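You operate a simulated robot arm through the tools that you are given. There is no shell and no other tool. Be economical: measure what you need, move in short steps, check, and stop when the job is done.

Carry out the task below with a simulated two-armed robot. There is one attempt and no reset: what you move stays moved.

## Task
Pick up the white brush with one hand, pass it to the other hand and put it in the inside of the parts tray.

It is judged by the outcome, as a careful person would: the job done as asked, and still so three seconds after it is handed in. It fails if anything else is knocked over, pushed out of place, dropped, spilled or broken.

## Robot
Two 7-joint arms with two-finger parallel grippers on one trunk, on a base that drives. Base frame: it is fixed to the floor where the robot stands at the start and does not move with it; the origin is under the middle of the robot, x ahead of it, y to its left, z up; the surface under the hand at the start is at about z = 0.927. Readings come in m, degrees, newtons and seconds.
The left shoulder is at the start at [0.124, 0.171, 1.162], the right one opposite. With the tool pointing down near the work surface each hand reaches from about 0.42 to 0.92 m from the robot's upright axis, wherever it stands, measured 20 degrees to its own side. Places, roughly: inside of the parts tray (67x14 cm) [-0.9, 2.86, 0.8]; white brush (5x3x12 cm) [0.5, -0.3, 1]. Payload 4.4 kg a hand.
Tool frame (each hand has its own): the origin (TCP) lies between the finger pads and is the grasp point; the fingertips stand 0.023 m ahead of it; z points along the fingers, y is the line along which they close. The gripper opens to 0.094 m. The fingers are 0.038 m wide and 0.01 m thick; the gripper's body (0.054 by 0.096 m) begins 0.039 m behind the TCP.
Orientation is that of the tool frame in the base frame, as [roll, pitch, yaw] about the fixed x, y, z axes, in that order (R = Rz(yaw) Ry(pitch) Rx(roll)). With the fingers straight down and closing along the base's y, the tool's x points along the base's -x, its y along +y and its z along -z.

## Interface
- The arms move only by the tool drive_tool. It takes "left_plan", "right_plan" or both (then of equal length, played together; a hand with none holds still); each is a list that holds one entry, the list of rows, each a list of 7 numbers: the opening, from 0 (shut) to 1 (fully open), then the shift along the tool's x, y, z in units of 30 mm (1.0 is 30 mm), then the turn, a rotation vector about the tool's x, y, z in units of 4 degrees (1.0 is 4 degrees). In form: [[[claw, dx, dy, dz, rx, ry, rz], ...]]. A call has 1 to 10 rows; each row shifts and turns the commanded pose from where the row before left it, along the tool's axes as they then stand. A call with a number of a shift or a turn outside -1 to 1 is refused whole. Rows are played at 5 a second. More than 0.05 m and 8.6 degrees between two rows, or a gripper value outside its range, and nothing of the call is played. Where a pose cannot be reached the arm comes as near as it can. A force on the tool above 40 N (or 10 N above the force at the start of the call, whichever is more), or a blocked arm, ends the call early, and 0.2 s more pass. The fingers move at their own pace (about 0.072 m/s each) and stop on an object; they squeeze with about 42 N. The grip force told is the motor's: it shows also when the fingers shut on nothing. Time passes only in rows, and 0.2 s behind the last, so rows that do not move let the fingers close. It gives the time, the measured TCP pose, the force on the tool (base axes), the opening and the grip force at its end, in the units of the frame above (readings bear some noise), with the torque about the TCP (base axes, N m) and any sound that the robot's microphone picked up.
- Cameras (640 x 400 px; columns grow to the right, rows downward): "scene" is now at [0.2313, -0.0525, 1.32]; the picture's right is [-0.56, -0.83, 0.00], its down [-0.34, 0.23, -0.91] and it looks along [0.75, -0.51, -0.41] (base axes); focal length 284 px, centre (320, 200). "left" rides on the left gripper at [0.086, -0.016, -0.074] in its tool frame; the picture's right is [0.18, 0.98, 0.00], its down [-0.58, 0.11, -0.81] and it looks along [-0.79, 0.15, 0.59] (tool axes); focal length 243 px, centre (320, 200). "right" rides on the right gripper at [0.086, 0.016, -0.074] in its tool frame; the picture's right is [-0.18, 0.98, 0.00], its down [-0.58, -0.11, -0.81] and it looks along [-0.79, -0.15, 0.59] (tool axes); focal length 243 px, centre (320, 200). There is no depth. A picture from a camera that has moved, and an enlarged one, comes with that camera's place and axes in the base frame and with its lens.
- get_image(camera): a new picture of that camera. No time passes.
- raise_lower(by): slides the trunk up (or, below 0, down) by that many m; the arms and the scene camera ride with it, the base frame stays. It gives what a move gives, with no picture.
- drive_base(legs): drives the robot by 1 to 6 legs, each [ahead, left, turn to the left] in m, m and degrees, along the robot's own axes; the way and the turn of a leg run together, so that a leg with both is an arc; at most 1.5 m and 180 degrees a leg. The arms and the cameras ride along, it lands a little off, and it stops where it bumps. It gives what a move gives.
- aim_head(pan, tilt): turns the head with the scene camera to pan (to the left, within 80 degrees either way) and tilt (down, from -29 to 69), counted from straight ahead of the robot. It gives what a move gives.
- inspect(camera, box): a new picture of the part [left, top, right, bottom] of that camera's present view, enlarged. No time passes.
- hand_in(): hands the job in; it is judged then, once.

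Work in short steps. Places have to be worked out from the pictures, the camera data and where the tool is seen: move nearer, look again, correct. Check each grasp and each placing, and mend what went wrong. You have 120 turns and 108 pictures in all, those below and enlarged ones among them. Open the grippers and draw the arms clear of the work before you hand the job in, unless the task says otherwise; then end with one line.

The tools are called after "Request:" by a JSON object that holds its "method" and its "body". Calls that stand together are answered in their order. drive_tool: Moves the arms, as the interface text tells. Its arguments: {"type":"object","properties":{"left_plan":{"type":"array"},"right_plan":{"type":"array"}},"required":[]} The other tools are called the same way: raise_lower (by) slides the trunk up or down; drive_base (legs) drives the base; aim_head (pan, tilt) turns the head that bears the scene camera; get_image (camera) takes a picture; inspect (camera, box) takes an enlarged picture of a part of a camera's view; hand_in () hands the job in.

At the start:

```text
time: 0.0
left_position: [0.4979, -0.0193, 1.192]
left_tcp_rot: [179.9, 0.0, 179.9]
left_ft_force: [0.6, -0.2, -0.5]
left_ft_torque: [-0.01, -0.01, -0.03]
left_width: 0.0938
left_finger_force: 0.0
right_position: [0.3732, -0.4341, 1.185]
right_tcp_rot: [179.9, 0.0, -180.0]
right_ft_force: [0.8, -0.6, 0.0]
right_ft_torque: [0.0, -0.01, 0.0]
right_width: 0.0942
right_finger_force: 0.0
trunk travel left (down, up): [-0.175, 0.213]
robot x, y, heading: [-0.0017, -0.0006, -0.1]
head pan, tilt: [-34.3, 24.2]
```

scene: 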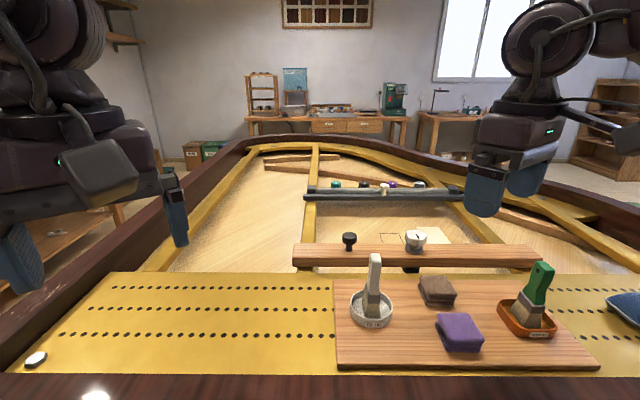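
right: 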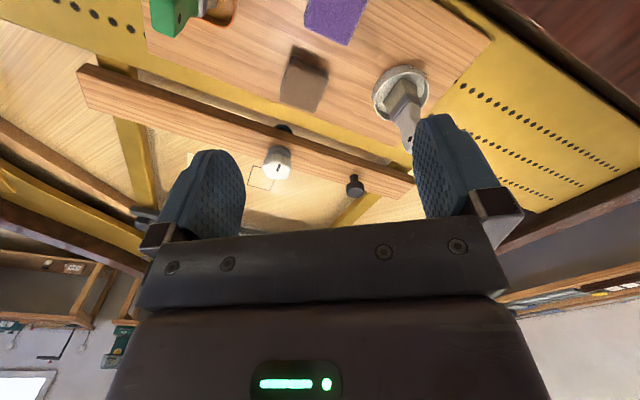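
left: 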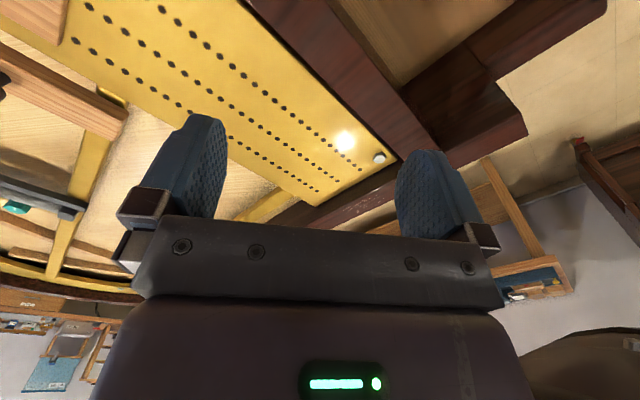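

The white brush seems to stand in a round white dish near [0.49,-0.33]. I'll take a closer look before moving.

Request:
{"method": "inspect", "body": {"camera": "scene", "box": [300, 220, 460, 360]}}

Request:
{"method": "inspect", "body": {"camera": "right", "box": [320, 30, 480, 180]}}

```text
2.86 times, centred on (380, 290) of scene
camera zoom: at [0.2313, -0.0525, 1.32], right [-0.56, -0.83, 0.0], down [-0.34, 0.23, -0.91], along [0.75, -0.51, -0.41], focal length 810 px, centre (149, -57)
```

zoom: 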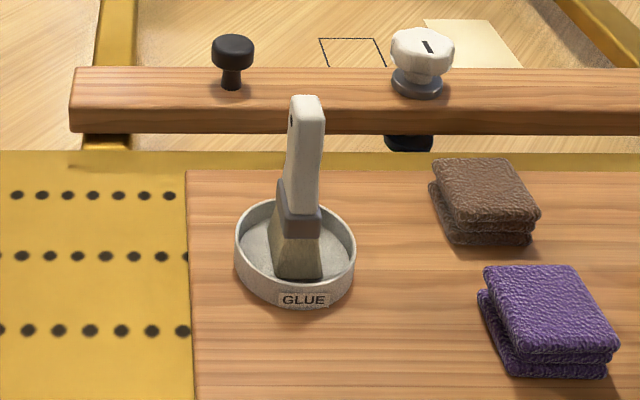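

```text
2.67 times, centred on (400, 105) of right
camera zoom: at [0.2871, -0.4176, 1.26], right [0.18, 0.98, 0.0], down [0.58, -0.11, 0.81], along [0.79, -0.15, -0.59], focal length 647 px, centre (107, 453)
```

zoom: 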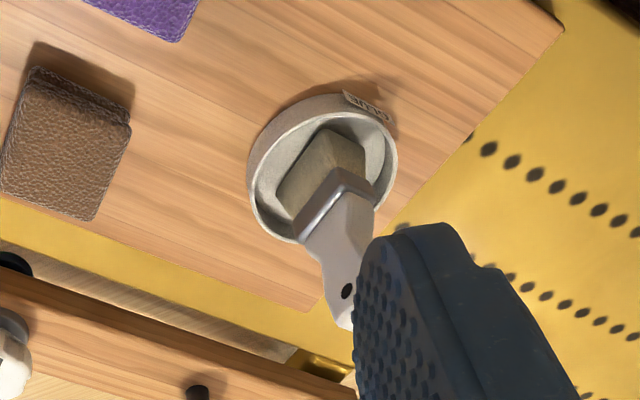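

Triangulating both views puts the brush top at about [0.50,-0.348,1.043], upright in the glue dish. I'll move the right hand above it, staying about 7 cm clear, to see its orientation.

Request:
{"method": "drive_tool", "body": {"right_plan": [[[1, -0.7, 0.58, 0, 0, 0, 0], [1, -0.7, 0.58, 0, 0, 0, 0], [1, -0.7, 0.58, 0.2, 0, 0, 0], [1, -0.7, 0.58, 0.2, 0, 0, 0], [1, -0.6, 0.5, 0.2, 0, 0, 0], [1, 0, 0, 0, 0, 0, 0]]]}}

Request:
{"method": "get_image", "body": {"camera": "right"}}

Request:
{"method": "get_image", "body": {"camera": "scene"}}

```text
time: 1.4
left_position: [0.4975, -0.0188, 1.193]
left_tcp_rot: [180.0, 0.1, 179.9]
left_ft_force: [-0.1, -0.1, 0.1]
left_ft_torque: [-0.01, -0.04, -0.02]
left_width: 0.0941
left_finger_force: 0.2
right_position: [0.4745, -0.3497, 1.168]
right_tcp_rot: [-179.9, 0.1, 179.8]
right_ft_force: [0.3, -0.4, -0.4]
right_ft_torque: [-0.01, -0.01, 0.0]
right_width: 0.094
right_finger_force: 0.0
trunk travel left (down, up): [-0.175, 0.213]
robot x, y, heading: [0.0008, -0.0008, -0.1]
head pan, tilt: [-34.3, 24.2]
```

```text
102 pictures are left
camera right: at [0.3874, -0.3328, 1.2429], right [0.19, 0.98, 0.0], down [0.58, -0.11, 0.81], along [0.79, -0.15, -0.59], focal length 243 px, centre (320, 200)
```

right: 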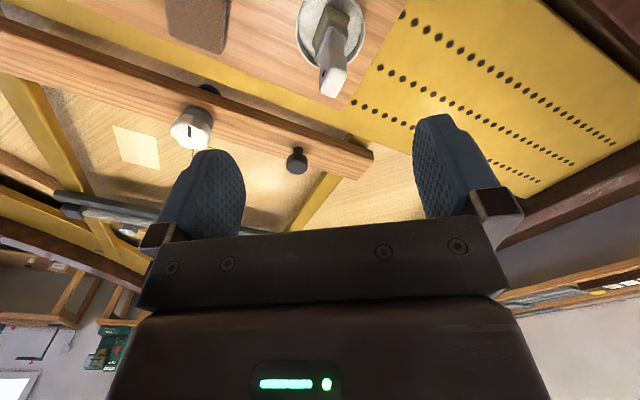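

```text
101 pictures are left
camera scene: at [0.2297, -0.0527, 1.3206], right [-0.56, -0.83, 0.0], down [-0.34, 0.23, -0.91], along [0.75, -0.51, -0.41], focal length 284 px, centre (320, 200)
```

scene: 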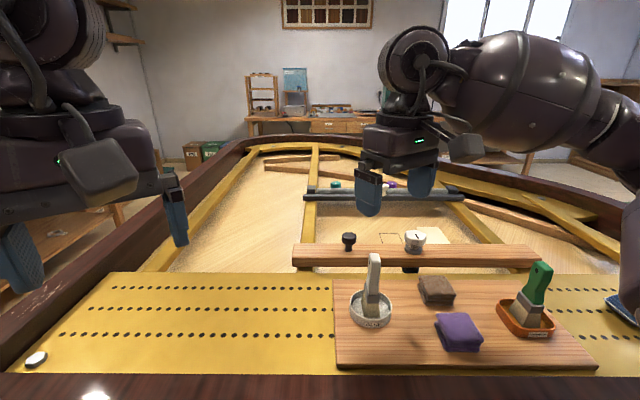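

Request:
{"method": "inspect", "body": {"camera": "right", "box": [290, 0, 380, 105]}}

```text
3.81 times, centred on (335, 52) of right
camera zoom: at [0.3874, -0.3328, 1.2429], right [0.19, 0.98, 0.0], down [0.58, -0.11, 0.81], along [0.79, -0.15, -0.59], focal length 924 px, centre (263, 762)
```

zoom: 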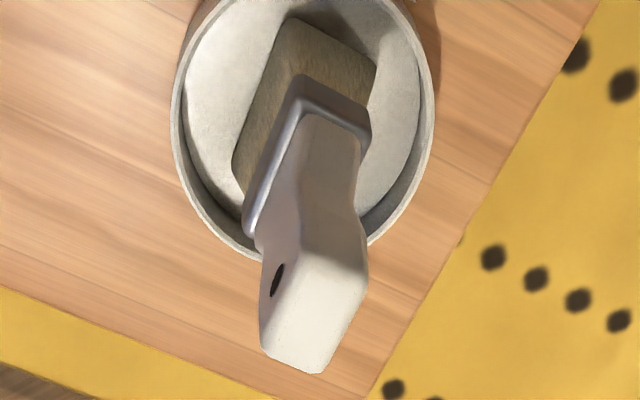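

The right view shows the brush's thin axis along about (0.56, 0.83) and its handle centre near (0.491,-0.343). I'll turn the right hand 34° so the fingers close across the thin side, then centre it and come down to just above the handle.

Request:
{"method": "drive_tool", "body": {"right_plan": [[[1, 0, 0, 0, 0, 0, 0.95], [1, 0, 0, 0, 0, 0, 0.95], [1, 0, 0, 0, 0, 0, 0.95], [1, 0, 0, 0, 0, 0, 0.95], [1, 0, 0, 0, 0, 0, 0.95], [1, 0, 0, 0, 0, 0, 0.95], [1, 0, 0, 0, 0, 0, 0.95], [1, 0, 0, 0, 0, 0, 0.95], [1, 0, 0, 0, 0, 0, 0.9], [1, 0, 0, 0, 0, 0, 0]]]}}

Request:
{"method": "drive_tool", "body": {"right_plan": [[[1, -0.33, 0.5, 0.5, 0, 0, 0], [1, 0, 0, 0.9, 0, 0, 0], [1, 0, 0, 0.8, 0, 0, 0], [1, 0, 0, 0, 0, 0, 0]]]}}

Request:
{"method": "get_image", "body": {"camera": "right"}}

Request:
{"method": "inspect", "body": {"camera": "scene", "box": [300, 180, 460, 340]}}

```text
time: 3.6
left_position: [0.4968, -0.019, 1.1915]
left_tcp_rot: [-180.0, 0.0, -179.9]
left_ft_force: [0.2, -0.5, -0.3]
left_ft_torque: [-0.02, -0.05, 0.02]
left_width: 0.094
left_finger_force: 0.1
right_position: [0.4755, -0.349, 1.1665]
right_tcp_rot: [-179.9, 0.0, 146.0]
right_ft_force: [0.7, -0.3, 0.4]
right_ft_torque: [-0.01, 0.04, 0.01]
right_width: 0.094
right_finger_force: 0.1
trunk travel left (down, up): [-0.175, 0.213]
robot x, y, heading: [-0.0016, 0.0028, -0.1]
head pan, tilt: [-34.3, 24.2]
```

```text
time: 4.6
left_position: [0.4975, -0.0192, 1.1922]
left_tcp_rot: [180.0, 0.1, 180.0]
left_ft_force: [0.8, 0.2, 0.3]
left_ft_torque: [-0.05, -0.01, 0.01]
left_width: 0.0939
left_finger_force: 0.1
right_position: [0.4924, -0.343, 1.1017]
right_tcp_rot: [180.0, 0.1, 146.0]
right_ft_force: [0.3, -0.5, 0.7]
right_ft_torque: [0.0, -0.01, -0.02]
right_width: 0.094
right_finger_force: 0.0
trunk travel left (down, up): [-0.175, 0.213]
robot x, y, heading: [0.0005, -0.0017, -0.1]
head pan, tilt: [-34.3, 24.2]
```

```text
99 pictures are left
camera right: at [0.4294, -0.2797, 1.176], right [0.7, 0.71, 0.0], down [0.42, -0.42, 0.81], along [0.57, -0.57, -0.59], focal length 243 px, centre (320, 200)
```

right: 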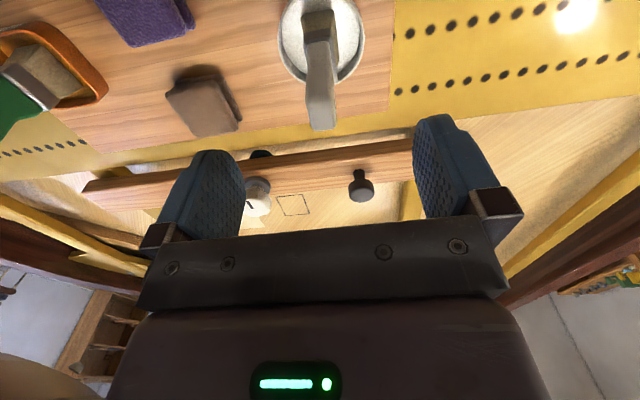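

```text
2.50 times, centred on (380, 260) of scene
camera zoom: at [0.2309, -0.0524, 1.3201], right [-0.56, -0.83, 0.0], down [-0.34, 0.23, -0.91], along [0.75, -0.51, -0.41], focal length 709 px, centre (170, 50)
```

zoom: 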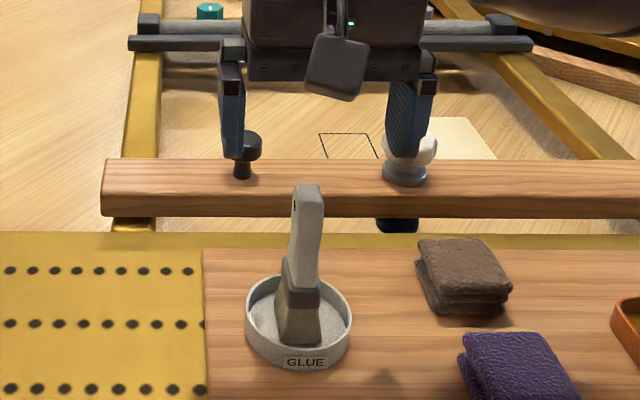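

The handle lies between the fingers in both views. I'll lower the right hand until the TCP is at about z = 1.022 and check before closing.

Request:
{"method": "drive_tool", "body": {"right_plan": [[[1, -0.05, 0, 0.7, 0, 0, 0], [1, 0, 0, 0.7, 0, 0, 0], [1, 0, 0, 0.7, 0, 0, 0], [1, 0, 0, 0.55, 0, 0, 0], [1, 0, 0, 0, 0, 0, 0]]]}}

Request:
{"method": "inspect", "body": {"camera": "right", "box": [160, 0, 480, 200]}}

Request:
{"method": "inspect", "body": {"camera": "scene", "box": [300, 180, 460, 340]}}

```text
time: 5.8
left_position: [0.4965, -0.0189, 1.1908]
left_tcp_rot: [-180.0, 0.1, -180.0]
left_ft_force: [0.5, -0.2, -0.3]
left_ft_torque: [-0.02, -0.01, 0.0]
left_width: 0.0937
left_finger_force: 0.0
right_position: [0.4925, -0.3424, 1.0208]
right_tcp_rot: [-179.9, 0.0, 146.0]
right_ft_force: [-0.4, 0.7, -0.3]
right_ft_torque: [-0.03, -0.02, 0.0]
right_width: 0.0939
right_finger_force: 0.0
trunk travel left (down, up): [-0.175, 0.213]
robot x, y, heading: [-0.0005, -0.0016, 0.1]
head pan, tilt: [-34.3, 24.2]
```

```text
2.00 times, centred on (320, 100) of right
camera zoom: at [0.4304, -0.2805, 1.0959], right [0.7, 0.71, 0.0], down [0.42, -0.42, 0.81], along [0.57, -0.57, -0.59], focal length 485 px, centre (320, 400)
```

zoom: 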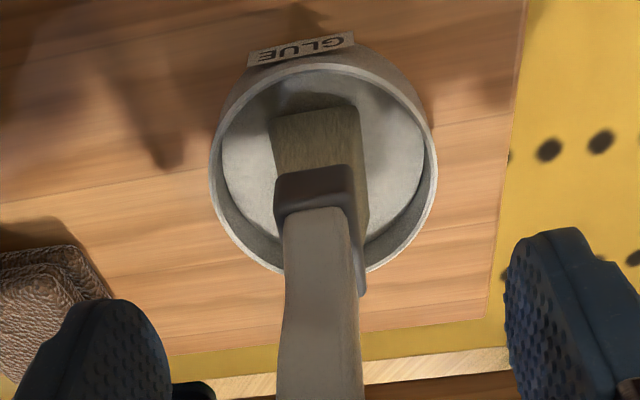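

```text
2.50 times, centred on (380, 260) of scene
camera zoom: at [0.2311, -0.0525, 1.32], right [-0.56, -0.83, 0.0], down [-0.34, 0.23, -0.91], along [0.75, -0.51, -0.41], focal length 709 px, centre (170, 50)
```

zoom: 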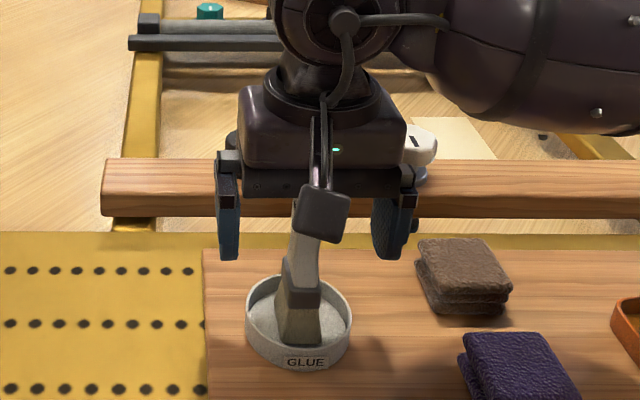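

The brush is centred and lined up with the fingers. I'll close the right gripper.

Request:
{"method": "drive_tool", "body": {"right_plan": [[[0.5, 0, 0, 0, 0, 0, 0], [0.3, 0, 0, 0, 0, 0, 0], [0, 0, 0, 0, 0, 0, 0], [0, 0, 0, 0, 0, 0, 0], [0, 0, 0, 0, 0, 0, 0]]]}}

Request:
{"method": "inspect", "body": {"camera": "scene", "box": [300, 180, 460, 340]}}

```text
time: 7.0
left_position: [0.4972, -0.0189, 1.1912]
left_tcp_rot: [-180.0, 0.1, 180.0]
left_ft_force: [0.9, -0.4, -0.2]
left_ft_torque: [-0.04, -0.01, -0.01]
left_width: 0.0938
left_finger_force: 0.1
right_position: [0.4929, -0.3418, 1.0206]
right_tcp_rot: [-180.0, 0.0, 146.0]
right_ft_force: [0.0, -0.8, -0.6]
right_ft_torque: [-0.01, -0.01, 0.0]
right_width: 0.0167
right_finger_force: 42.2
trunk travel left (down, up): [-0.175, 0.213]
robot x, y, heading: [0.0017, 0.0003, -0.1]
head pan, tilt: [-34.3, 24.2]
```

```text
2.50 times, centred on (380, 260) of scene
camera zoom: at [0.2313, -0.0525, 1.3199], right [-0.56, -0.83, 0.0], down [-0.34, 0.23, -0.91], along [0.75, -0.51, -0.41], focal length 709 px, centre (170, 50)
```

zoom: 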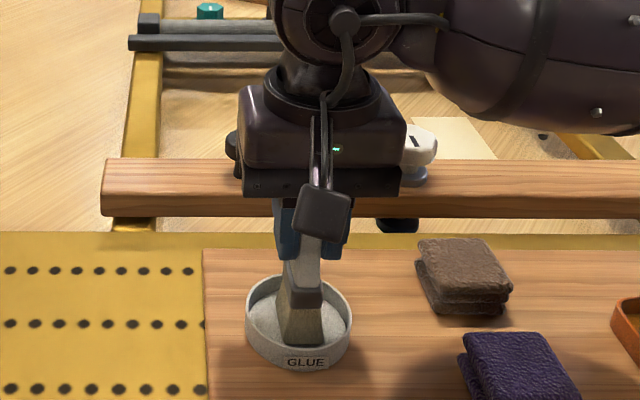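

The gripper stopped at 16.7 mm with the handle between the fingers. I'll lift slowly straight up and check that the dish stays put.

Request:
{"method": "drive_tool", "body": {"right_plan": [[[0, 0, 0, -0.3, 0, 0, 0], [0, 0, 0, -0.5, 0, 0, 0], [0, 0, 0, -0.7, 0, 0, 0], [0, 0, 0, -0.8, 0, 0, 0], [0, 0, 0, -0.8, 0, 0, 0], [0, 0, 0, -0.8, 0, 0, 0], [0, 0, 0, -0.8, 0, 0, 0], [0, 0, 0, -0.8, 0, 0, 0], [0, 0, 0, -0.8, 0, 0, 0], [0, 0, 0, 0, 0, 0, 0]]]}}

Request:
{"method": "get_image", "body": {"camera": "scene"}}

Request:
{"method": "get_image", "body": {"camera": "right"}}

```text
time: 9.2
left_position: [0.4991, -0.0202, 1.1915]
left_tcp_rot: [179.9, 0.0, 179.9]
left_ft_force: [0.7, 0.1, -0.6]
left_ft_torque: [-0.03, -0.02, 0.02]
left_width: 0.0941
left_finger_force: 0.1
right_position: [0.4937, -0.3438, 1.2123]
right_tcp_rot: [179.9, 0.0, 146.0]
right_ft_force: [-0.5, -1.1, -0.6]
right_ft_torque: [-0.05, 0.01, -0.01]
right_width: 0.0165
right_finger_force: 41.8
trunk travel left (down, up): [-0.175, 0.213]
robot x, y, heading: [-0.0002, -0.0033, -0.1]
head pan, tilt: [-34.3, 24.2]
```

```text
94 pictures are left
camera scene: at [0.2318, -0.0528, 1.3198], right [-0.56, -0.83, 0.0], down [-0.34, 0.23, -0.91], along [0.75, -0.51, -0.41], focal length 284 px, centre (320, 200)
```

scene: 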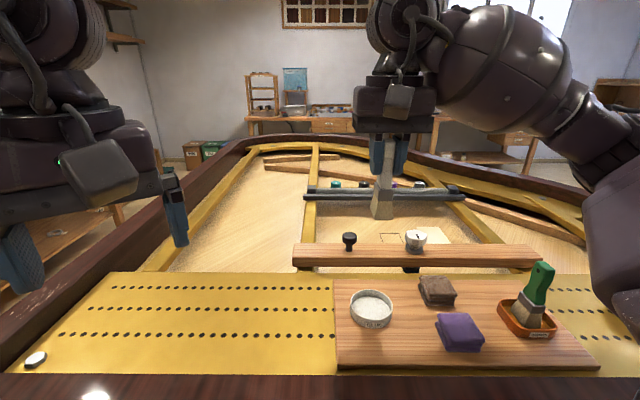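

```text
93 pictures are left
camera right: at [0.431, -0.2817, 1.2857], right [0.7, 0.71, 0.0], down [0.42, -0.42, 0.81], along [0.57, -0.57, -0.59], focal length 243 px, centre (320, 200)
```

right: 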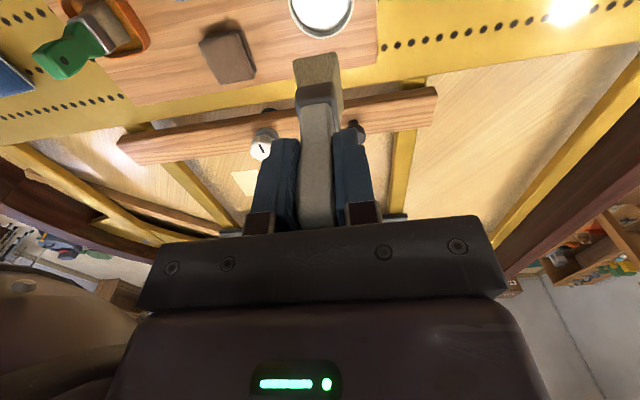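

The brush came out cleanly and the dish didn't move. Next I turn the left hand by 34° and pitch it towards horizontal, so it can take the lower part of the brush from the side.

Request:
{"method": "drive_tool", "body": {"left_plan": [[[1, 0, 0, 0, 0, 0, 0.95], [1, 0, 0, 0, 0, 0, 0.95], [1, 0, 0, 0, 0, 0, 0.95], [1, 0, 0, 0, 0, 0, 0.95], [1, 0, 0, 0, 0, 0, 0.95], [1, 0, 0, 0, 0, 0, 0.95], [1, 0, 0, 0, 0, 0, 0.95], [1, 0, 0, 0, 0, 0, 0.95], [1, 0, 0, 0, 0, 0, 0.9], [1, 0, 0, 0, 0, 0, 0]]]}}

Request:
{"method": "drive_tool", "body": {"left_plan": [[[1, 0, 0, 0, 0, -1, 0], [1, 0, 0, 0, 0, -1, 0], [1, 0, 0, 0, 0, -1, 0], [1, 0, 0, 0, 0, -1, 0], [1, 0, 0, 0, 0, -1, 0], [1, 0, 0, 0, 0, -1, 0], [1, 0, 0, 0, 0, -1, 0], [1, 0, 0, 0, 0, -1, 0], [1, 0, 0, 0, 0, -1, 0], [1, 0, 0, 0, 0, -1, 0]]]}}

Request:
{"method": "get_image", "body": {"camera": "scene"}}

```text
time: 11.4
left_position: [0.4966, -0.0205, 1.1929]
left_tcp_rot: [180.0, 0.1, 146.0]
left_ft_force: [0.2, 0.4, -0.3]
left_ft_torque: [0.02, 0.02, -0.02]
left_width: 0.0941
left_finger_force: 0.1
right_position: [0.4928, -0.3441, 1.2117]
right_tcp_rot: [-180.0, -0.1, 145.9]
right_ft_force: [0.3, 0.1, -0.5]
right_ft_torque: [0.01, -0.02, 0.01]
right_width: 0.0167
right_finger_force: 41.6
trunk travel left (down, up): [-0.175, 0.213]
robot x, y, heading: [-0.0025, -0.0023, 0.0]
head pan, tilt: [-34.3, 24.2]
```

```text
time: 13.6
left_position: [0.4972, -0.0187, 1.1913]
left_tcp_rot: [-180.0, 40.0, 146.1]
left_ft_force: [-0.3, -0.2, 1.0]
left_ft_torque: [-0.01, 0.0, 0.0]
left_width: 0.0938
left_finger_force: 0.0
right_position: [0.4932, -0.3439, 1.2107]
right_tcp_rot: [-180.0, 0.0, 145.9]
right_ft_force: [-0.1, 0.5, -0.4]
right_ft_torque: [0.0, 0.02, -0.01]
right_width: 0.0166
right_finger_force: 42.4
trunk travel left (down, up): [-0.175, 0.213]
robot x, y, heading: [-0.0012, 0.0027, 0.1]
head pan, tilt: [-34.3, 24.2]
```

```text
92 pictures are left
camera scene: at [0.2313, -0.0524, 1.32], right [-0.56, -0.83, 0.0], down [-0.34, 0.23, -0.91], along [0.75, -0.51, -0.41], focal length 284 px, centre (320, 200)
```

scene: 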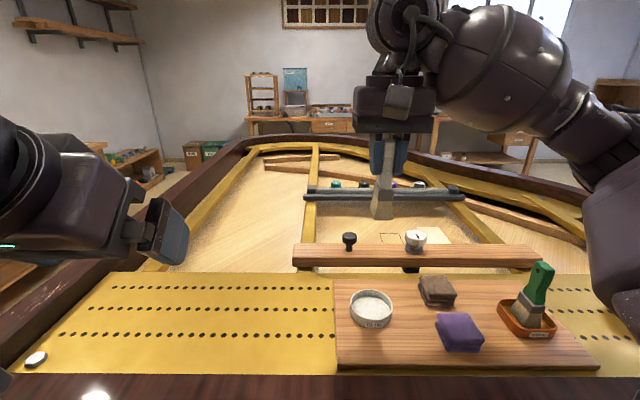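

It is pitching well. I'll continue to about 80°, adding a little forward travel to leave room behind the hand.

Request:
{"method": "drive_tool", "body": {"left_plan": [[[1, 0, 0, 0.3, 0, -1, 0], [1, 0, 0, 0.3, 0, -1, 0], [1, 0, 0, 0.3, 0, -1, 0], [1, 0, 0, 0.3, 0, -1, 0], [1, 0, 0, 0, 0, -1, 0], [1, 0, 0, 0, 0, -1, 0], [1, 0, 0, 0, 0, -1, 0], [1, 0, 0, 0, 0, -1, 0], [1, 0, 0, 0, 0, -1, 0], [1, 0, 0, 0, 0, -1, 0]]]}}

Request:
{"method": "drive_tool", "body": {"right_plan": [[[0, -0.05, 0.77, 0, 0, 0, 0], [0, -0.05, 0.77, 0, 0, 0, 0], [0, -0.05, 0.77, 0, 0, 0, 0], [0, -0.05, 0.77, 0, 0, 0, 0], [0, -0.05, 0.77, 0, 0, 0, 0], [0, 0, 0, 0, 0, 0, 0]]]}}

Request:
{"method": "get_image", "body": {"camera": "scene"}}

Request:
{"method": "get_image", "body": {"camera": "left"}}

```text
time: 15.8
left_position: [0.519, -0.0345, 1.1678]
left_tcp_rot: [-179.8, 75.9, 146.0]
left_ft_force: [0.9, 0.9, 0.0]
left_ft_torque: [0.01, 0.05, 0.01]
left_width: 0.0941
left_finger_force: 0.1
left hand out of reach, approached as far as the arm can: row 10
right_position: [0.4929, -0.343, 1.2111]
right_tcp_rot: [180.0, 0.1, 146.0]
right_ft_force: [0.0, -0.3, -0.6]
right_ft_torque: [-0.03, 0.02, -0.03]
right_width: 0.0163
right_finger_force: 42.0
trunk travel left (down, up): [-0.175, 0.213]
robot x, y, heading: [0.0008, 0.0031, 0.1]
head pan, tilt: [-34.3, 24.2]
```

```text
time: 17.2
left_position: [0.5177, -0.0349, 1.1662]
left_tcp_rot: [179.9, 76.0, 145.9]
left_ft_force: [0.1, 0.0, -0.2]
left_ft_torque: [0.03, -0.02, 0.02]
left_width: 0.0937
left_finger_force: 0.0
right_position: [0.5639, -0.2514, 1.2107]
right_tcp_rot: [-179.9, 0.0, 146.0]
right_ft_force: [0.3, 0.7, -1.2]
right_ft_torque: [0.0, 0.02, -0.02]
right_width: 0.0169
right_finger_force: 41.8
trunk travel left (down, up): [-0.175, 0.213]
robot x, y, heading: [-0.0033, -0.0004, 0.2]
head pan, tilt: [-34.3, 24.2]
```

```text
91 pictures are left
camera scene: at [0.2309, -0.0529, 1.3201], right [-0.56, -0.83, 0.0], down [-0.34, 0.23, -0.91], along [0.75, -0.51, -0.41], focal length 284 px, centre (320, 200)
```

scene: 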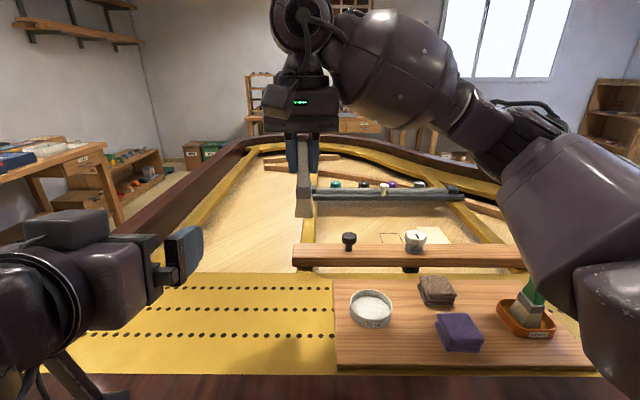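

```text
90 pictures are left
camera left: at [0.4324, 0.0055, 1.0992], right [0.51, 0.84, -0.18], down [-0.47, 0.45, 0.76], along [0.72, -0.31, 0.63], focal length 243 px, centre (320, 200)
```

left: 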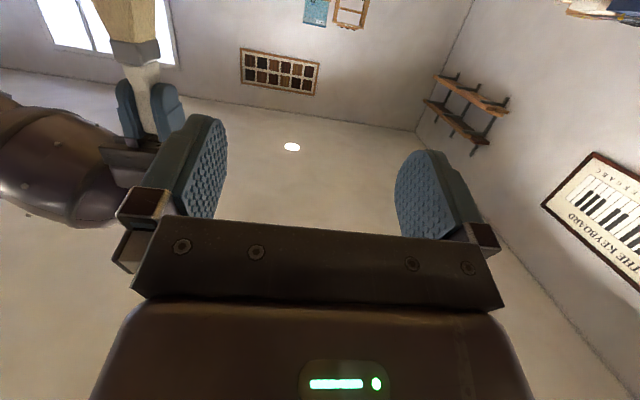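

The left hand reaches its limit at about 76° pitch, which is good enough. I'll bring the brush sideways onto the left hand's axis, about 16 cm ahead of its fingers.

Request:
{"method": "drive_tool", "body": {"right_plan": [[[0, 0, 0.73, 0, 0, 0, 0], [0, 0, 0.73, 0, 0, 0, 0], [0, 0, 0.73, 0, 0, 0, 0], [0, 0, 0.73, 0, 0, 0, 0], [0, 0, 0.73, 0, 0, 0, 0], [0, 0, 0.73, 0, 0, 0, 0], [0, 0, 0.73, 0, 0, 0, 0], [0, 0, 0, 0, 0, 0, 0]]]}}

Request:
{"method": "aim_head", "body": {"pan": -8, "tilt": 24}}

Request:
{"method": "get_image", "body": {"camera": "scene"}}

Request:
{"method": "get_image", "body": {"camera": "left"}}

Request:
{"method": "get_image", "body": {"camera": "right"}}

```text
time: 19.0
left_position: [0.5192, -0.0336, 1.1675]
left_tcp_rot: [179.9, 76.0, 145.9]
left_ft_force: [-0.6, 0.6, -0.1]
left_ft_torque: [0.0, -0.02, -0.01]
left_width: 0.0941
left_finger_force: 0.0
right_position: [0.6498, -0.1256, 1.2119]
right_tcp_rot: [180.0, 0.0, 146.1]
right_ft_force: [0.4, -0.5, -1.0]
right_ft_torque: [0.0, 0.0, 0.02]
right_width: 0.0165
right_finger_force: 41.9
trunk travel left (down, up): [-0.175, 0.213]
robot x, y, heading: [-0.0034, 0.0002, 0.1]
head pan, tilt: [-34.3, 24.2]
```

```text
time: 19.9
left_position: [0.5186, -0.0338, 1.1664]
left_tcp_rot: [179.9, 76.0, 146.0]
left_ft_force: [0.0, -0.1, -0.1]
left_ft_torque: [0.01, 0.01, -0.01]
left_width: 0.0938
left_finger_force: 0.1
right_position: [0.6495, -0.1247, 1.2123]
right_tcp_rot: [-180.0, 0.0, 146.0]
right_ft_force: [0.4, 0.0, -0.5]
right_ft_torque: [0.06, -0.02, -0.03]
right_width: 0.0165
right_finger_force: 42.0
trunk travel left (down, up): [-0.175, 0.213]
robot x, y, heading: [-0.0034, 0.0007, -0.1]
head pan, tilt: [-8.0, 24.0]
```

```text
89 pictures are left
camera scene: at [0.2465, -0.0135, 1.3203], right [-0.14, -0.99, 0.0], down [-0.4, 0.06, -0.91], along [0.9, -0.13, -0.41], focal length 284 px, centre (320, 200)
```

scene: 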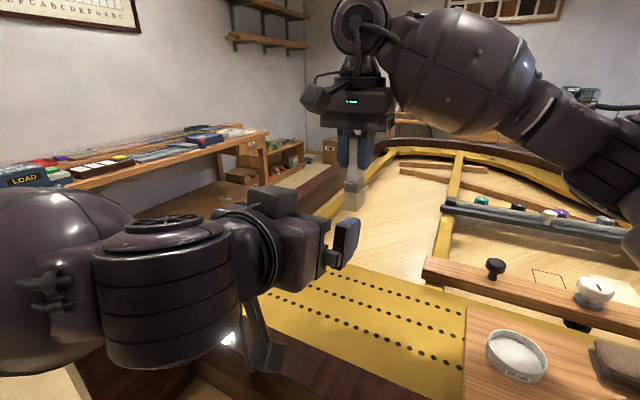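

```text
88 pictures are left
camera left: at [0.4328, 0.0058, 1.099], right [0.51, 0.84, -0.18], down [-0.47, 0.45, 0.76], along [0.72, -0.31, 0.63], focal length 243 px, centre (320, 200)
```

left: 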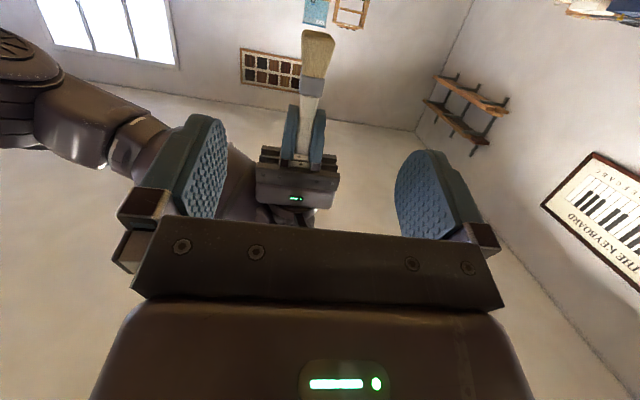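

```text
87 pictures are left
camera right: at [0.5875, -0.0624, 1.2857], right [0.7, 0.71, 0.0], down [0.42, -0.42, 0.81], along [0.57, -0.57, -0.59], focal length 243 px, centre (320, 200)
```

right: 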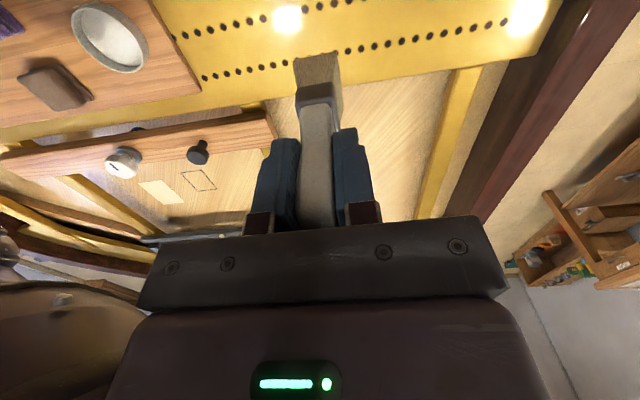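

Both cameras show the brush on the left hand's axis. I'll tilt the right hand 14° so the brush is square to the left fingers, which also lifts its camera clear, and advance the left hand halfway.

Request:
{"method": "drive_tool", "body": {"right_plan": [[[0, 0, 0, 0, 0, 0.9, 0], [0, 0, 0, 0, 0, 0.9, 0], [0, 0, 0, 0, 0, 0.9, 0], [0, 0, 0, 0, 0, 0.8, 0], [0, 0, 0, 0, 0, 0, 0]]]}}

Request:
{"method": "drive_tool", "body": {"left_plan": [[[1, -0.15, -0.02, 0.6, 0, 0, 0], [1, -0.15, -0.02, 0.6, 0, 0, 0], [1, -0.15, -0.02, 0.6, 0, 0, 0], [1, -0.15, -0.02, 0.6, 0, 0, 0], [1, 0, 0, 0, 0, 0, 0]]]}}

Request:
{"method": "get_image", "body": {"camera": "scene"}}

Request:
{"method": "get_image", "body": {"camera": "left"}}

Request:
{"method": "get_image", "body": {"camera": "right"}}

```text
time: 21.1
left_position: [0.5177, -0.034, 1.1673]
left_tcp_rot: [-180.0, 76.0, 146.0]
left_ft_force: [-0.7, 0.2, 0.5]
left_ft_torque: [0.01, 0.01, -0.01]
left_width: 0.0939
left_finger_force: 0.0
right_position: [0.6502, -0.1249, 1.2105]
right_tcp_rot: [180.0, -14.0, 146.0]
right_ft_force: [-0.2, 0.3, -1.0]
right_ft_torque: [0.01, -0.02, -0.01]
right_width: 0.0165
right_finger_force: 42.0
trunk travel left (down, up): [-0.175, 0.213]
robot x, y, heading: [-0.0023, 0.0007, -0.1]
head pan, tilt: [-8.0, 24.0]
```

```text
time: 22.3
left_position: [0.5793, -0.0781, 1.1677]
left_tcp_rot: [179.9, 76.0, 146.0]
left_ft_force: [-0.1, -0.2, -0.2]
left_ft_torque: [0.0, 0.01, 0.03]
left_width: 0.094
left_finger_force: 0.0
right_position: [0.6499, -0.1252, 1.21]
right_tcp_rot: [180.0, -14.0, 146.0]
right_ft_force: [0.0, -0.3, -1.0]
right_ft_torque: [-0.02, -0.02, -0.02]
right_width: 0.0167
right_finger_force: 42.0
trunk travel left (down, up): [-0.175, 0.213]
robot x, y, heading: [-0.0029, 0.0006, -0.0]
head pan, tilt: [-8.0, 24.0]
```

```text
86 pictures are left
camera scene: at [0.2463, -0.0132, 1.3204], right [-0.14, -0.99, 0.0], down [-0.4, 0.06, -0.91], along [0.9, -0.13, -0.41], focal length 284 px, centre (320, 200)
```

scene: 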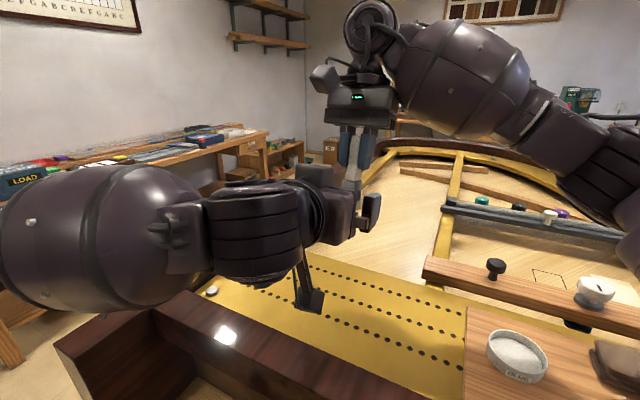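

```text
85 pictures are left
camera left: at [0.4936, -0.0379, 1.0992], right [0.51, 0.84, -0.18], down [-0.47, 0.45, 0.76], along [0.72, -0.31, 0.63], focal length 243 px, centre (320, 200)
```

left: 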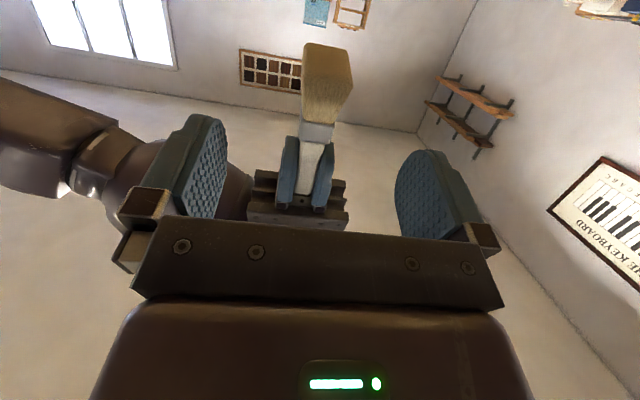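

```text
84 pictures are left
camera right: at [0.6042, -0.0739, 1.3043], right [0.7, 0.72, -0.04], down [0.57, -0.51, 0.64], along [0.44, -0.47, -0.77], focal length 243 px, centre (320, 200)
```

right: 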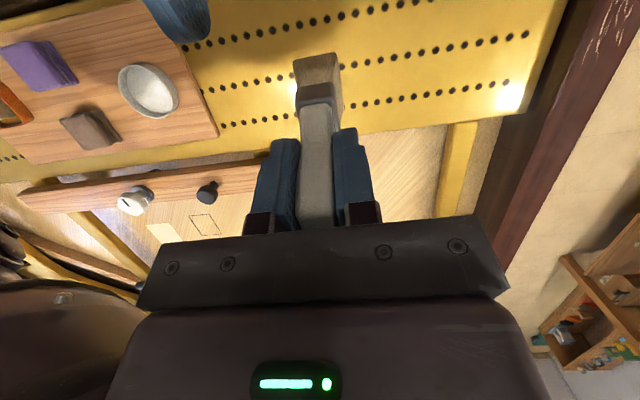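

Everything lines up: about 72 mm straight ahead along the left tool axis puts its TCP on the ferrule and bristle area, below the right fingertips. I'll advance.

Request:
{"method": "drive_tool", "body": {"left_plan": [[[1, 0, 0, 0.6, 0, 0, 0], [1, 0, 0, 0.6, 0, 0, 0], [1, 0, 0, 0.6, 0, 0, 0], [1, 0, 0, 0.6, 0, 0, 0], [1, 0, 0, 0, 0, 0, 0]]]}}

Request:
{"method": "get_image", "body": {"camera": "scene"}}

Request:
{"method": "get_image", "body": {"camera": "left"}}

Request:
{"method": "get_image", "body": {"camera": "right"}}

```text
time: 23.5
left_position: [0.6378, -0.1167, 1.1501]
left_tcp_rot: [-180.0, 76.1, 146.0]
left_ft_force: [-0.2, 0.0, 0.5]
left_ft_torque: [-0.02, -0.01, -0.01]
left_width: 0.0939
left_finger_force: 0.0
right_position: [0.6492, -0.1245, 1.2103]
right_tcp_rot: [179.9, -14.0, 146.0]
right_ft_force: [0.0, 0.6, -1.4]
right_ft_torque: [-0.01, 0.01, 0.02]
right_width: 0.0165
right_finger_force: 42.0
trunk travel left (down, up): [-0.175, 0.213]
robot x, y, heading: [-0.0011, 0.0003, -0.2]
head pan, tilt: [-8.0, 24.0]
```

```text
83 pictures are left
camera scene: at [0.2463, -0.0132, 1.3204], right [-0.14, -0.99, 0.0], down [-0.4, 0.06, -0.91], along [0.9, -0.13, -0.41], focal length 284 px, centre (320, 200)
```

scene: 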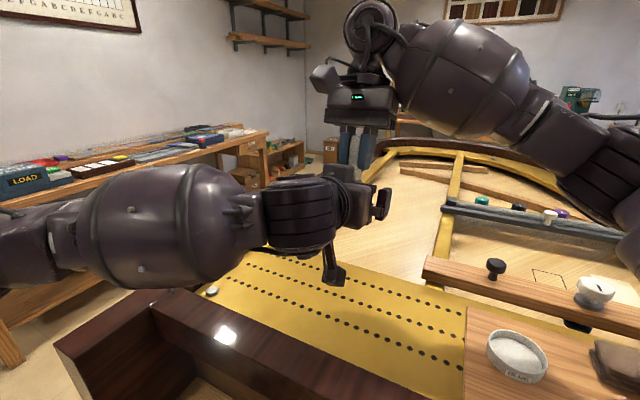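

```text
82 pictures are left
camera left: at [0.5512, -0.0765, 1.0818], right [0.51, 0.84, -0.18], down [-0.47, 0.45, 0.76], along [0.72, -0.31, 0.63], focal length 243 px, centre (320, 200)
```

left: 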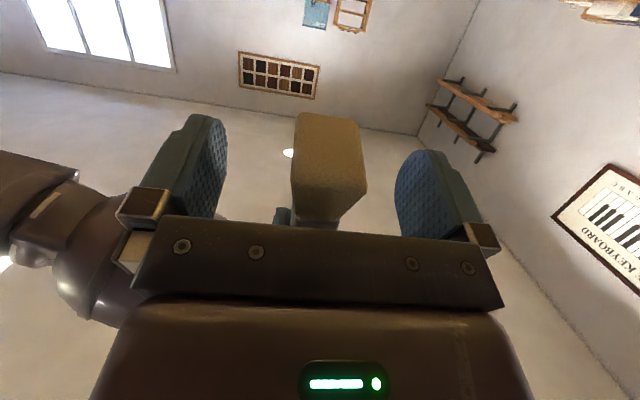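

```text
81 pictures are left
camera right: at [0.6042, -0.074, 1.3044], right [0.7, 0.71, -0.04], down [0.57, -0.51, 0.64], along [0.44, -0.47, -0.77], focal length 243 px, centre (320, 200)
```

right: 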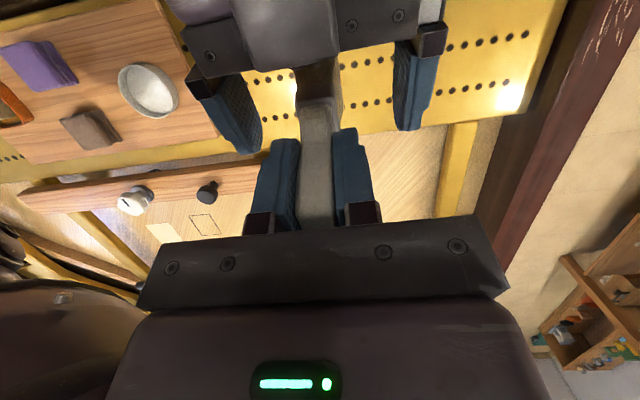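

The left fingers straddle the bristle and ferrule, clear of the right fingers. I'll close the left gripper slowly.

Request:
{"method": "drive_tool", "body": {"left_plan": [[[0.6, 0, 0, 0, 0, 0, 0], [0.4, 0, 0, 0, 0, 0, 0], [0.2, 0, 0, 0, 0, 0, 0], [0, 0, 0, 0, 0, 0, 0], [0, 0, 0, 0, 0, 0, 0], [0, 0, 0, 0, 0, 0, 0]]]}}

Request:
{"method": "get_image", "body": {"camera": "left"}}

Request:
{"method": "get_image", "body": {"camera": "right"}}

```text
time: 24.9
left_position: [0.6373, -0.1163, 1.1494]
left_tcp_rot: [180.0, 76.0, 146.0]
left_ft_force: [-0.2, -2.3, -0.9]
left_ft_torque: [0.01, -0.04, 0.0]
left_width: 0.0278
left_finger_force: 42.1
right_position: [0.6498, -0.1242, 1.2112]
right_tcp_rot: [179.9, -14.0, 146.0]
right_ft_force: [1.3, 2.0, -1.2]
right_ft_torque: [0.16, -0.07, -0.04]
right_width: 0.0166
right_finger_force: 41.6
trunk travel left (down, up): [-0.175, 0.213]
robot x, y, heading: [0.0035, -0.0023, 0.2]
head pan, tilt: [-8.0, 24.0]
```

```text
80 pictures are left
camera left: at [0.5511, -0.0765, 1.0817], right [0.51, 0.84, -0.18], down [-0.47, 0.45, 0.76], along [0.72, -0.31, 0.63], focal length 243 px, centre (320, 200)
```

left: 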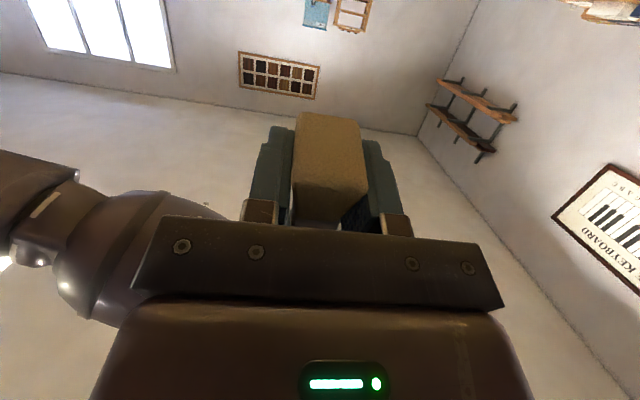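

```text
79 pictures are left
camera right: at [0.6044, -0.0741, 1.3042], right [0.7, 0.72, -0.04], down [0.57, -0.51, 0.64], along [0.44, -0.47, -0.77], focal length 243 px, centre (320, 200)
```

right: 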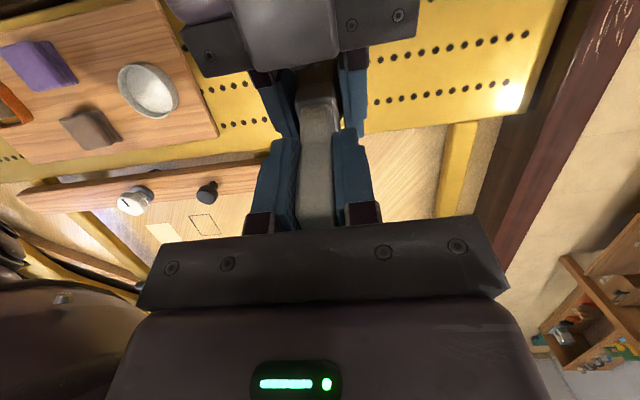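

The left hand now holds the brush too (27.8 mm, 42 N). I'll open the right gripper and withdraw it along its own axis.

Request:
{"method": "drive_tool", "body": {"right_plan": [[[0.2, 0, 0, 0, 0, 0, 0], [0.5, 0, 0, 0, 0, 0, 0], [0.8, 0, 0, 0, 0, 0, 0], [1, 0, 0, 0, 0, 0, 0], [1, 0, 0, 0, 0, 0, 0], [1, 0, 0, -0.5, 0, 0, 0], [1, 0, 0, -0.8, 0, 0, 0], [1, 0, 0, -0.8, 0, 0, 0], [1, 0, 0, -0.8, 0, 0, 0], [1, 0, 0, 0, 0, 0, 0]]]}}

Request:
{"method": "get_image", "body": {"camera": "scene"}}

Request:
{"method": "get_image", "body": {"camera": "right"}}

```text
time: 27.1
left_position: [0.6387, -0.1163, 1.1481]
left_tcp_rot: [-179.9, 75.9, 146.2]
left_ft_force: [-0.2, -0.3, 0.2]
left_ft_torque: [-0.02, -0.01, -0.02]
left_width: 0.0276
left_finger_force: 42.0
right_position: [0.6689, -0.138, 1.2948]
right_tcp_rot: [180.0, -14.0, 146.0]
right_ft_force: [-0.3, -0.2, -0.1]
right_ft_torque: [0.03, 0.0, -0.02]
right_width: 0.0938
right_finger_force: 0.0
trunk travel left (down, up): [-0.175, 0.213]
robot x, y, heading: [0.0031, -0.0017, -0.0]
head pan, tilt: [-8.0, 24.0]
```

```text
78 pictures are left
camera scene: at [0.2472, -0.0135, 1.32], right [-0.14, -0.99, 0.0], down [-0.4, 0.06, -0.91], along [0.9, -0.13, -0.41], focal length 284 px, centre (320, 200)
```

scene: 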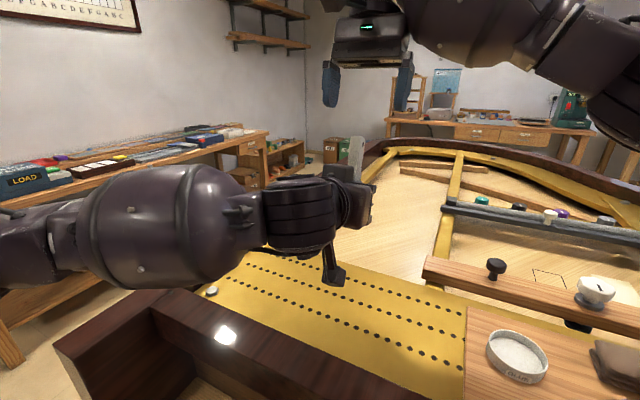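

```text
77 pictures are left
camera right: at [0.6231, -0.0868, 1.3884], right [0.7, 0.71, -0.05], down [0.57, -0.51, 0.64], along [0.43, -0.47, -0.77], focal length 243 px, centre (320, 200)
```

right: 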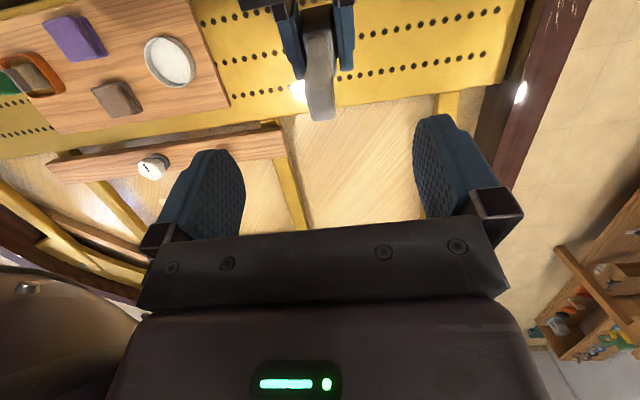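

The handover worked; the left hand holds the brush firmly with the handle upward. I'll untilt the right hand and draw it back to its own side.

Request:
{"method": "drive_tool", "body": {"right_plan": [[[1, 0, -0.9, -0.2, 0, -0.9, 0], [1, 0, -0.9, 0, 0, -0.9, 0], [1, 0, -1, 0, 0, -0.9, 0], [1, 0, -1, 0, 0, -0.8, 0], [1, 0, -1, 0, 0, 0, -0.5], [1, 0.2, -1, 0, 0, 0, -0.5], [1, 0.2, -1, 0, 0, 0, -1], [1, 0.3, -1, 0, 0, 0, -1], [1, 0.3, -1, 0, 0, 0, -1], [1, 0.3, -1, 0, 0, 0, -1]]]}}

Request:
{"method": "drive_tool", "body": {"right_plan": [[[1, 0.9, -0.5, 0, 0, 0, -1], [1, 0.9, -0.5, 0, 0, 0, -1], [1, 0.9, -0.5, 0, 0, 0, -1], [1, 0.9, -0.5, 0, 0, 0, -0.5], [1, 0.9, 0, 0, 0, 0, 0], [1, 0, 0, 0, 0, 0, 0]]]}}

Request:
{"method": "aim_head", "body": {"pan": 80, "tilt": 24}}

Request:
{"method": "get_image", "body": {"camera": "scene"}}

```text
time: 29.3
left_position: [0.6357, -0.1169, 1.1498]
left_tcp_rot: [179.9, 76.0, 145.8]
left_ft_force: [0.3, -0.4, -0.1]
left_ft_torque: [-0.01, 0.01, 0.01]
left_width: 0.0274
left_finger_force: 41.7
right_position: [0.4876, -0.3749, 1.3017]
right_tcp_rot: [179.9, 0.0, 166.1]
right_ft_force: [0.0, -0.3, -0.2]
right_ft_torque: [0.01, 0.02, 0.01]
right_width: 0.0942
right_finger_force: 0.2
trunk travel left (down, up): [-0.175, 0.213]
robot x, y, heading: [0.0003, 0.0014, 0.1]
head pan, tilt: [-8.0, 24.0]
```

```text
time: 30.7
left_position: [0.6385, -0.1163, 1.1491]
left_tcp_rot: [-179.9, 75.9, 146.1]
left_ft_force: [0.6, 0.0, 0.1]
left_ft_torque: [0.02, 0.01, 0.01]
left_width: 0.0277
left_finger_force: 42.2
right_position: [0.3469, -0.4209, 1.3002]
right_tcp_rot: [-180.0, -0.1, -180.0]
right_ft_force: [0.2, -0.3, -0.2]
right_ft_torque: [0.0, 0.0, 0.02]
right_width: 0.094
right_finger_force: 0.1
trunk travel left (down, up): [-0.175, 0.213]
robot x, y, heading: [-0.0012, 0.0008, 0.3]
head pan, tilt: [-8.0, 24.0]
```

```text
time: 32.3
left_position: [0.6362, -0.1157, 1.1491]
left_tcp_rot: [180.0, 76.0, 146.0]
left_ft_force: [0.2, 0.4, -0.3]
left_ft_torque: [0.0, -0.02, 0.0]
left_width: 0.0276
left_finger_force: 42.1
right_position: [0.3476, -0.42, 1.3016]
right_tcp_rot: [-180.0, 0.1, 180.0]
right_ft_force: [-0.9, 0.9, 0.2]
right_ft_torque: [0.01, -0.01, 0.0]
right_width: 0.0939
right_finger_force: 0.0
trunk travel left (down, up): [-0.175, 0.213]
robot x, y, heading: [0.0002, 0.0035, -0.1]
head pan, tilt: [80.0, 24.0]
```

```text
76 pictures are left
camera scene: at [0.1711, 0.0905, 1.3203], right [0.98, -0.17, 0.0], down [-0.07, -0.4, -0.91], along [0.16, 0.9, -0.41], focal length 284 px, centre (320, 200)
```

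scene: 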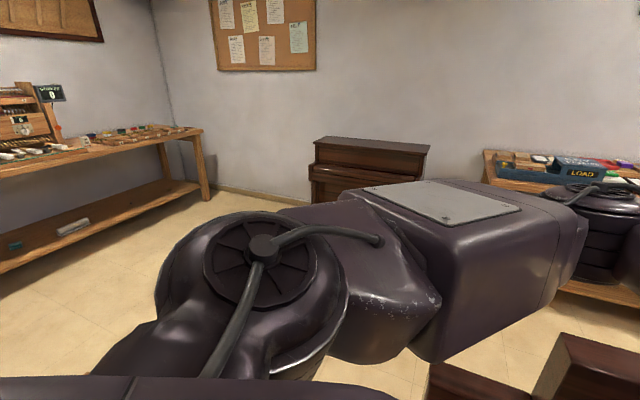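

The tray should project near pixel (150,137), on the bench at the left. I'll zoom in on it.

Request:
{"method": "inspect", "body": {"camera": "scene", "box": [0, 70, 240, 220]}}

Request:
{"method": "inspect", "body": {"camera": "scene", "box": [70, 100, 220, 190]}}

```text
2.67 times, centred on (120, 145) of scene
camera zoom: at [0.1711, 0.0905, 1.3203], right [0.98, -0.17, 0.0], down [-0.07, -0.4, -0.91], along [0.16, 0.9, -0.41], focal length 756 px, centre (853, 347)
```

zoom: 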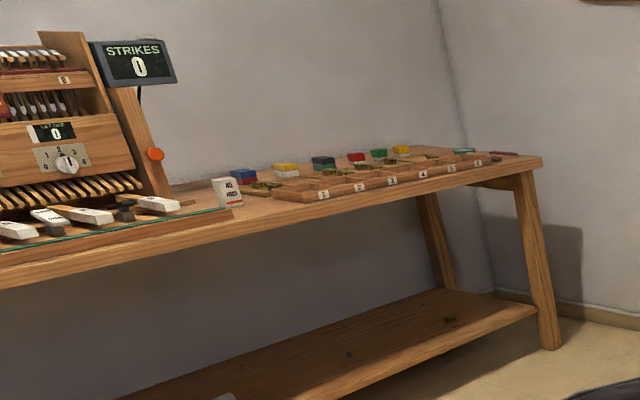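

```text
4.27 times, centred on (145, 145) of scene
camera zoom: at [0.1711, 0.0905, 1.3203], right [0.98, -0.17, 0.0], down [-0.07, -0.4, -0.91], along [0.16, 0.9, -0.41], focal length 1210 px, centre (1067, 435)
```

zoom: 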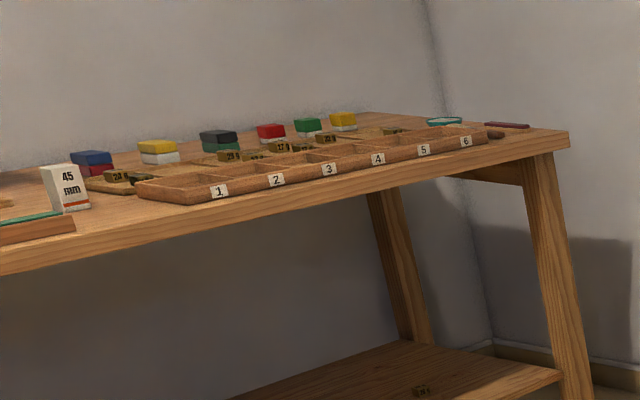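

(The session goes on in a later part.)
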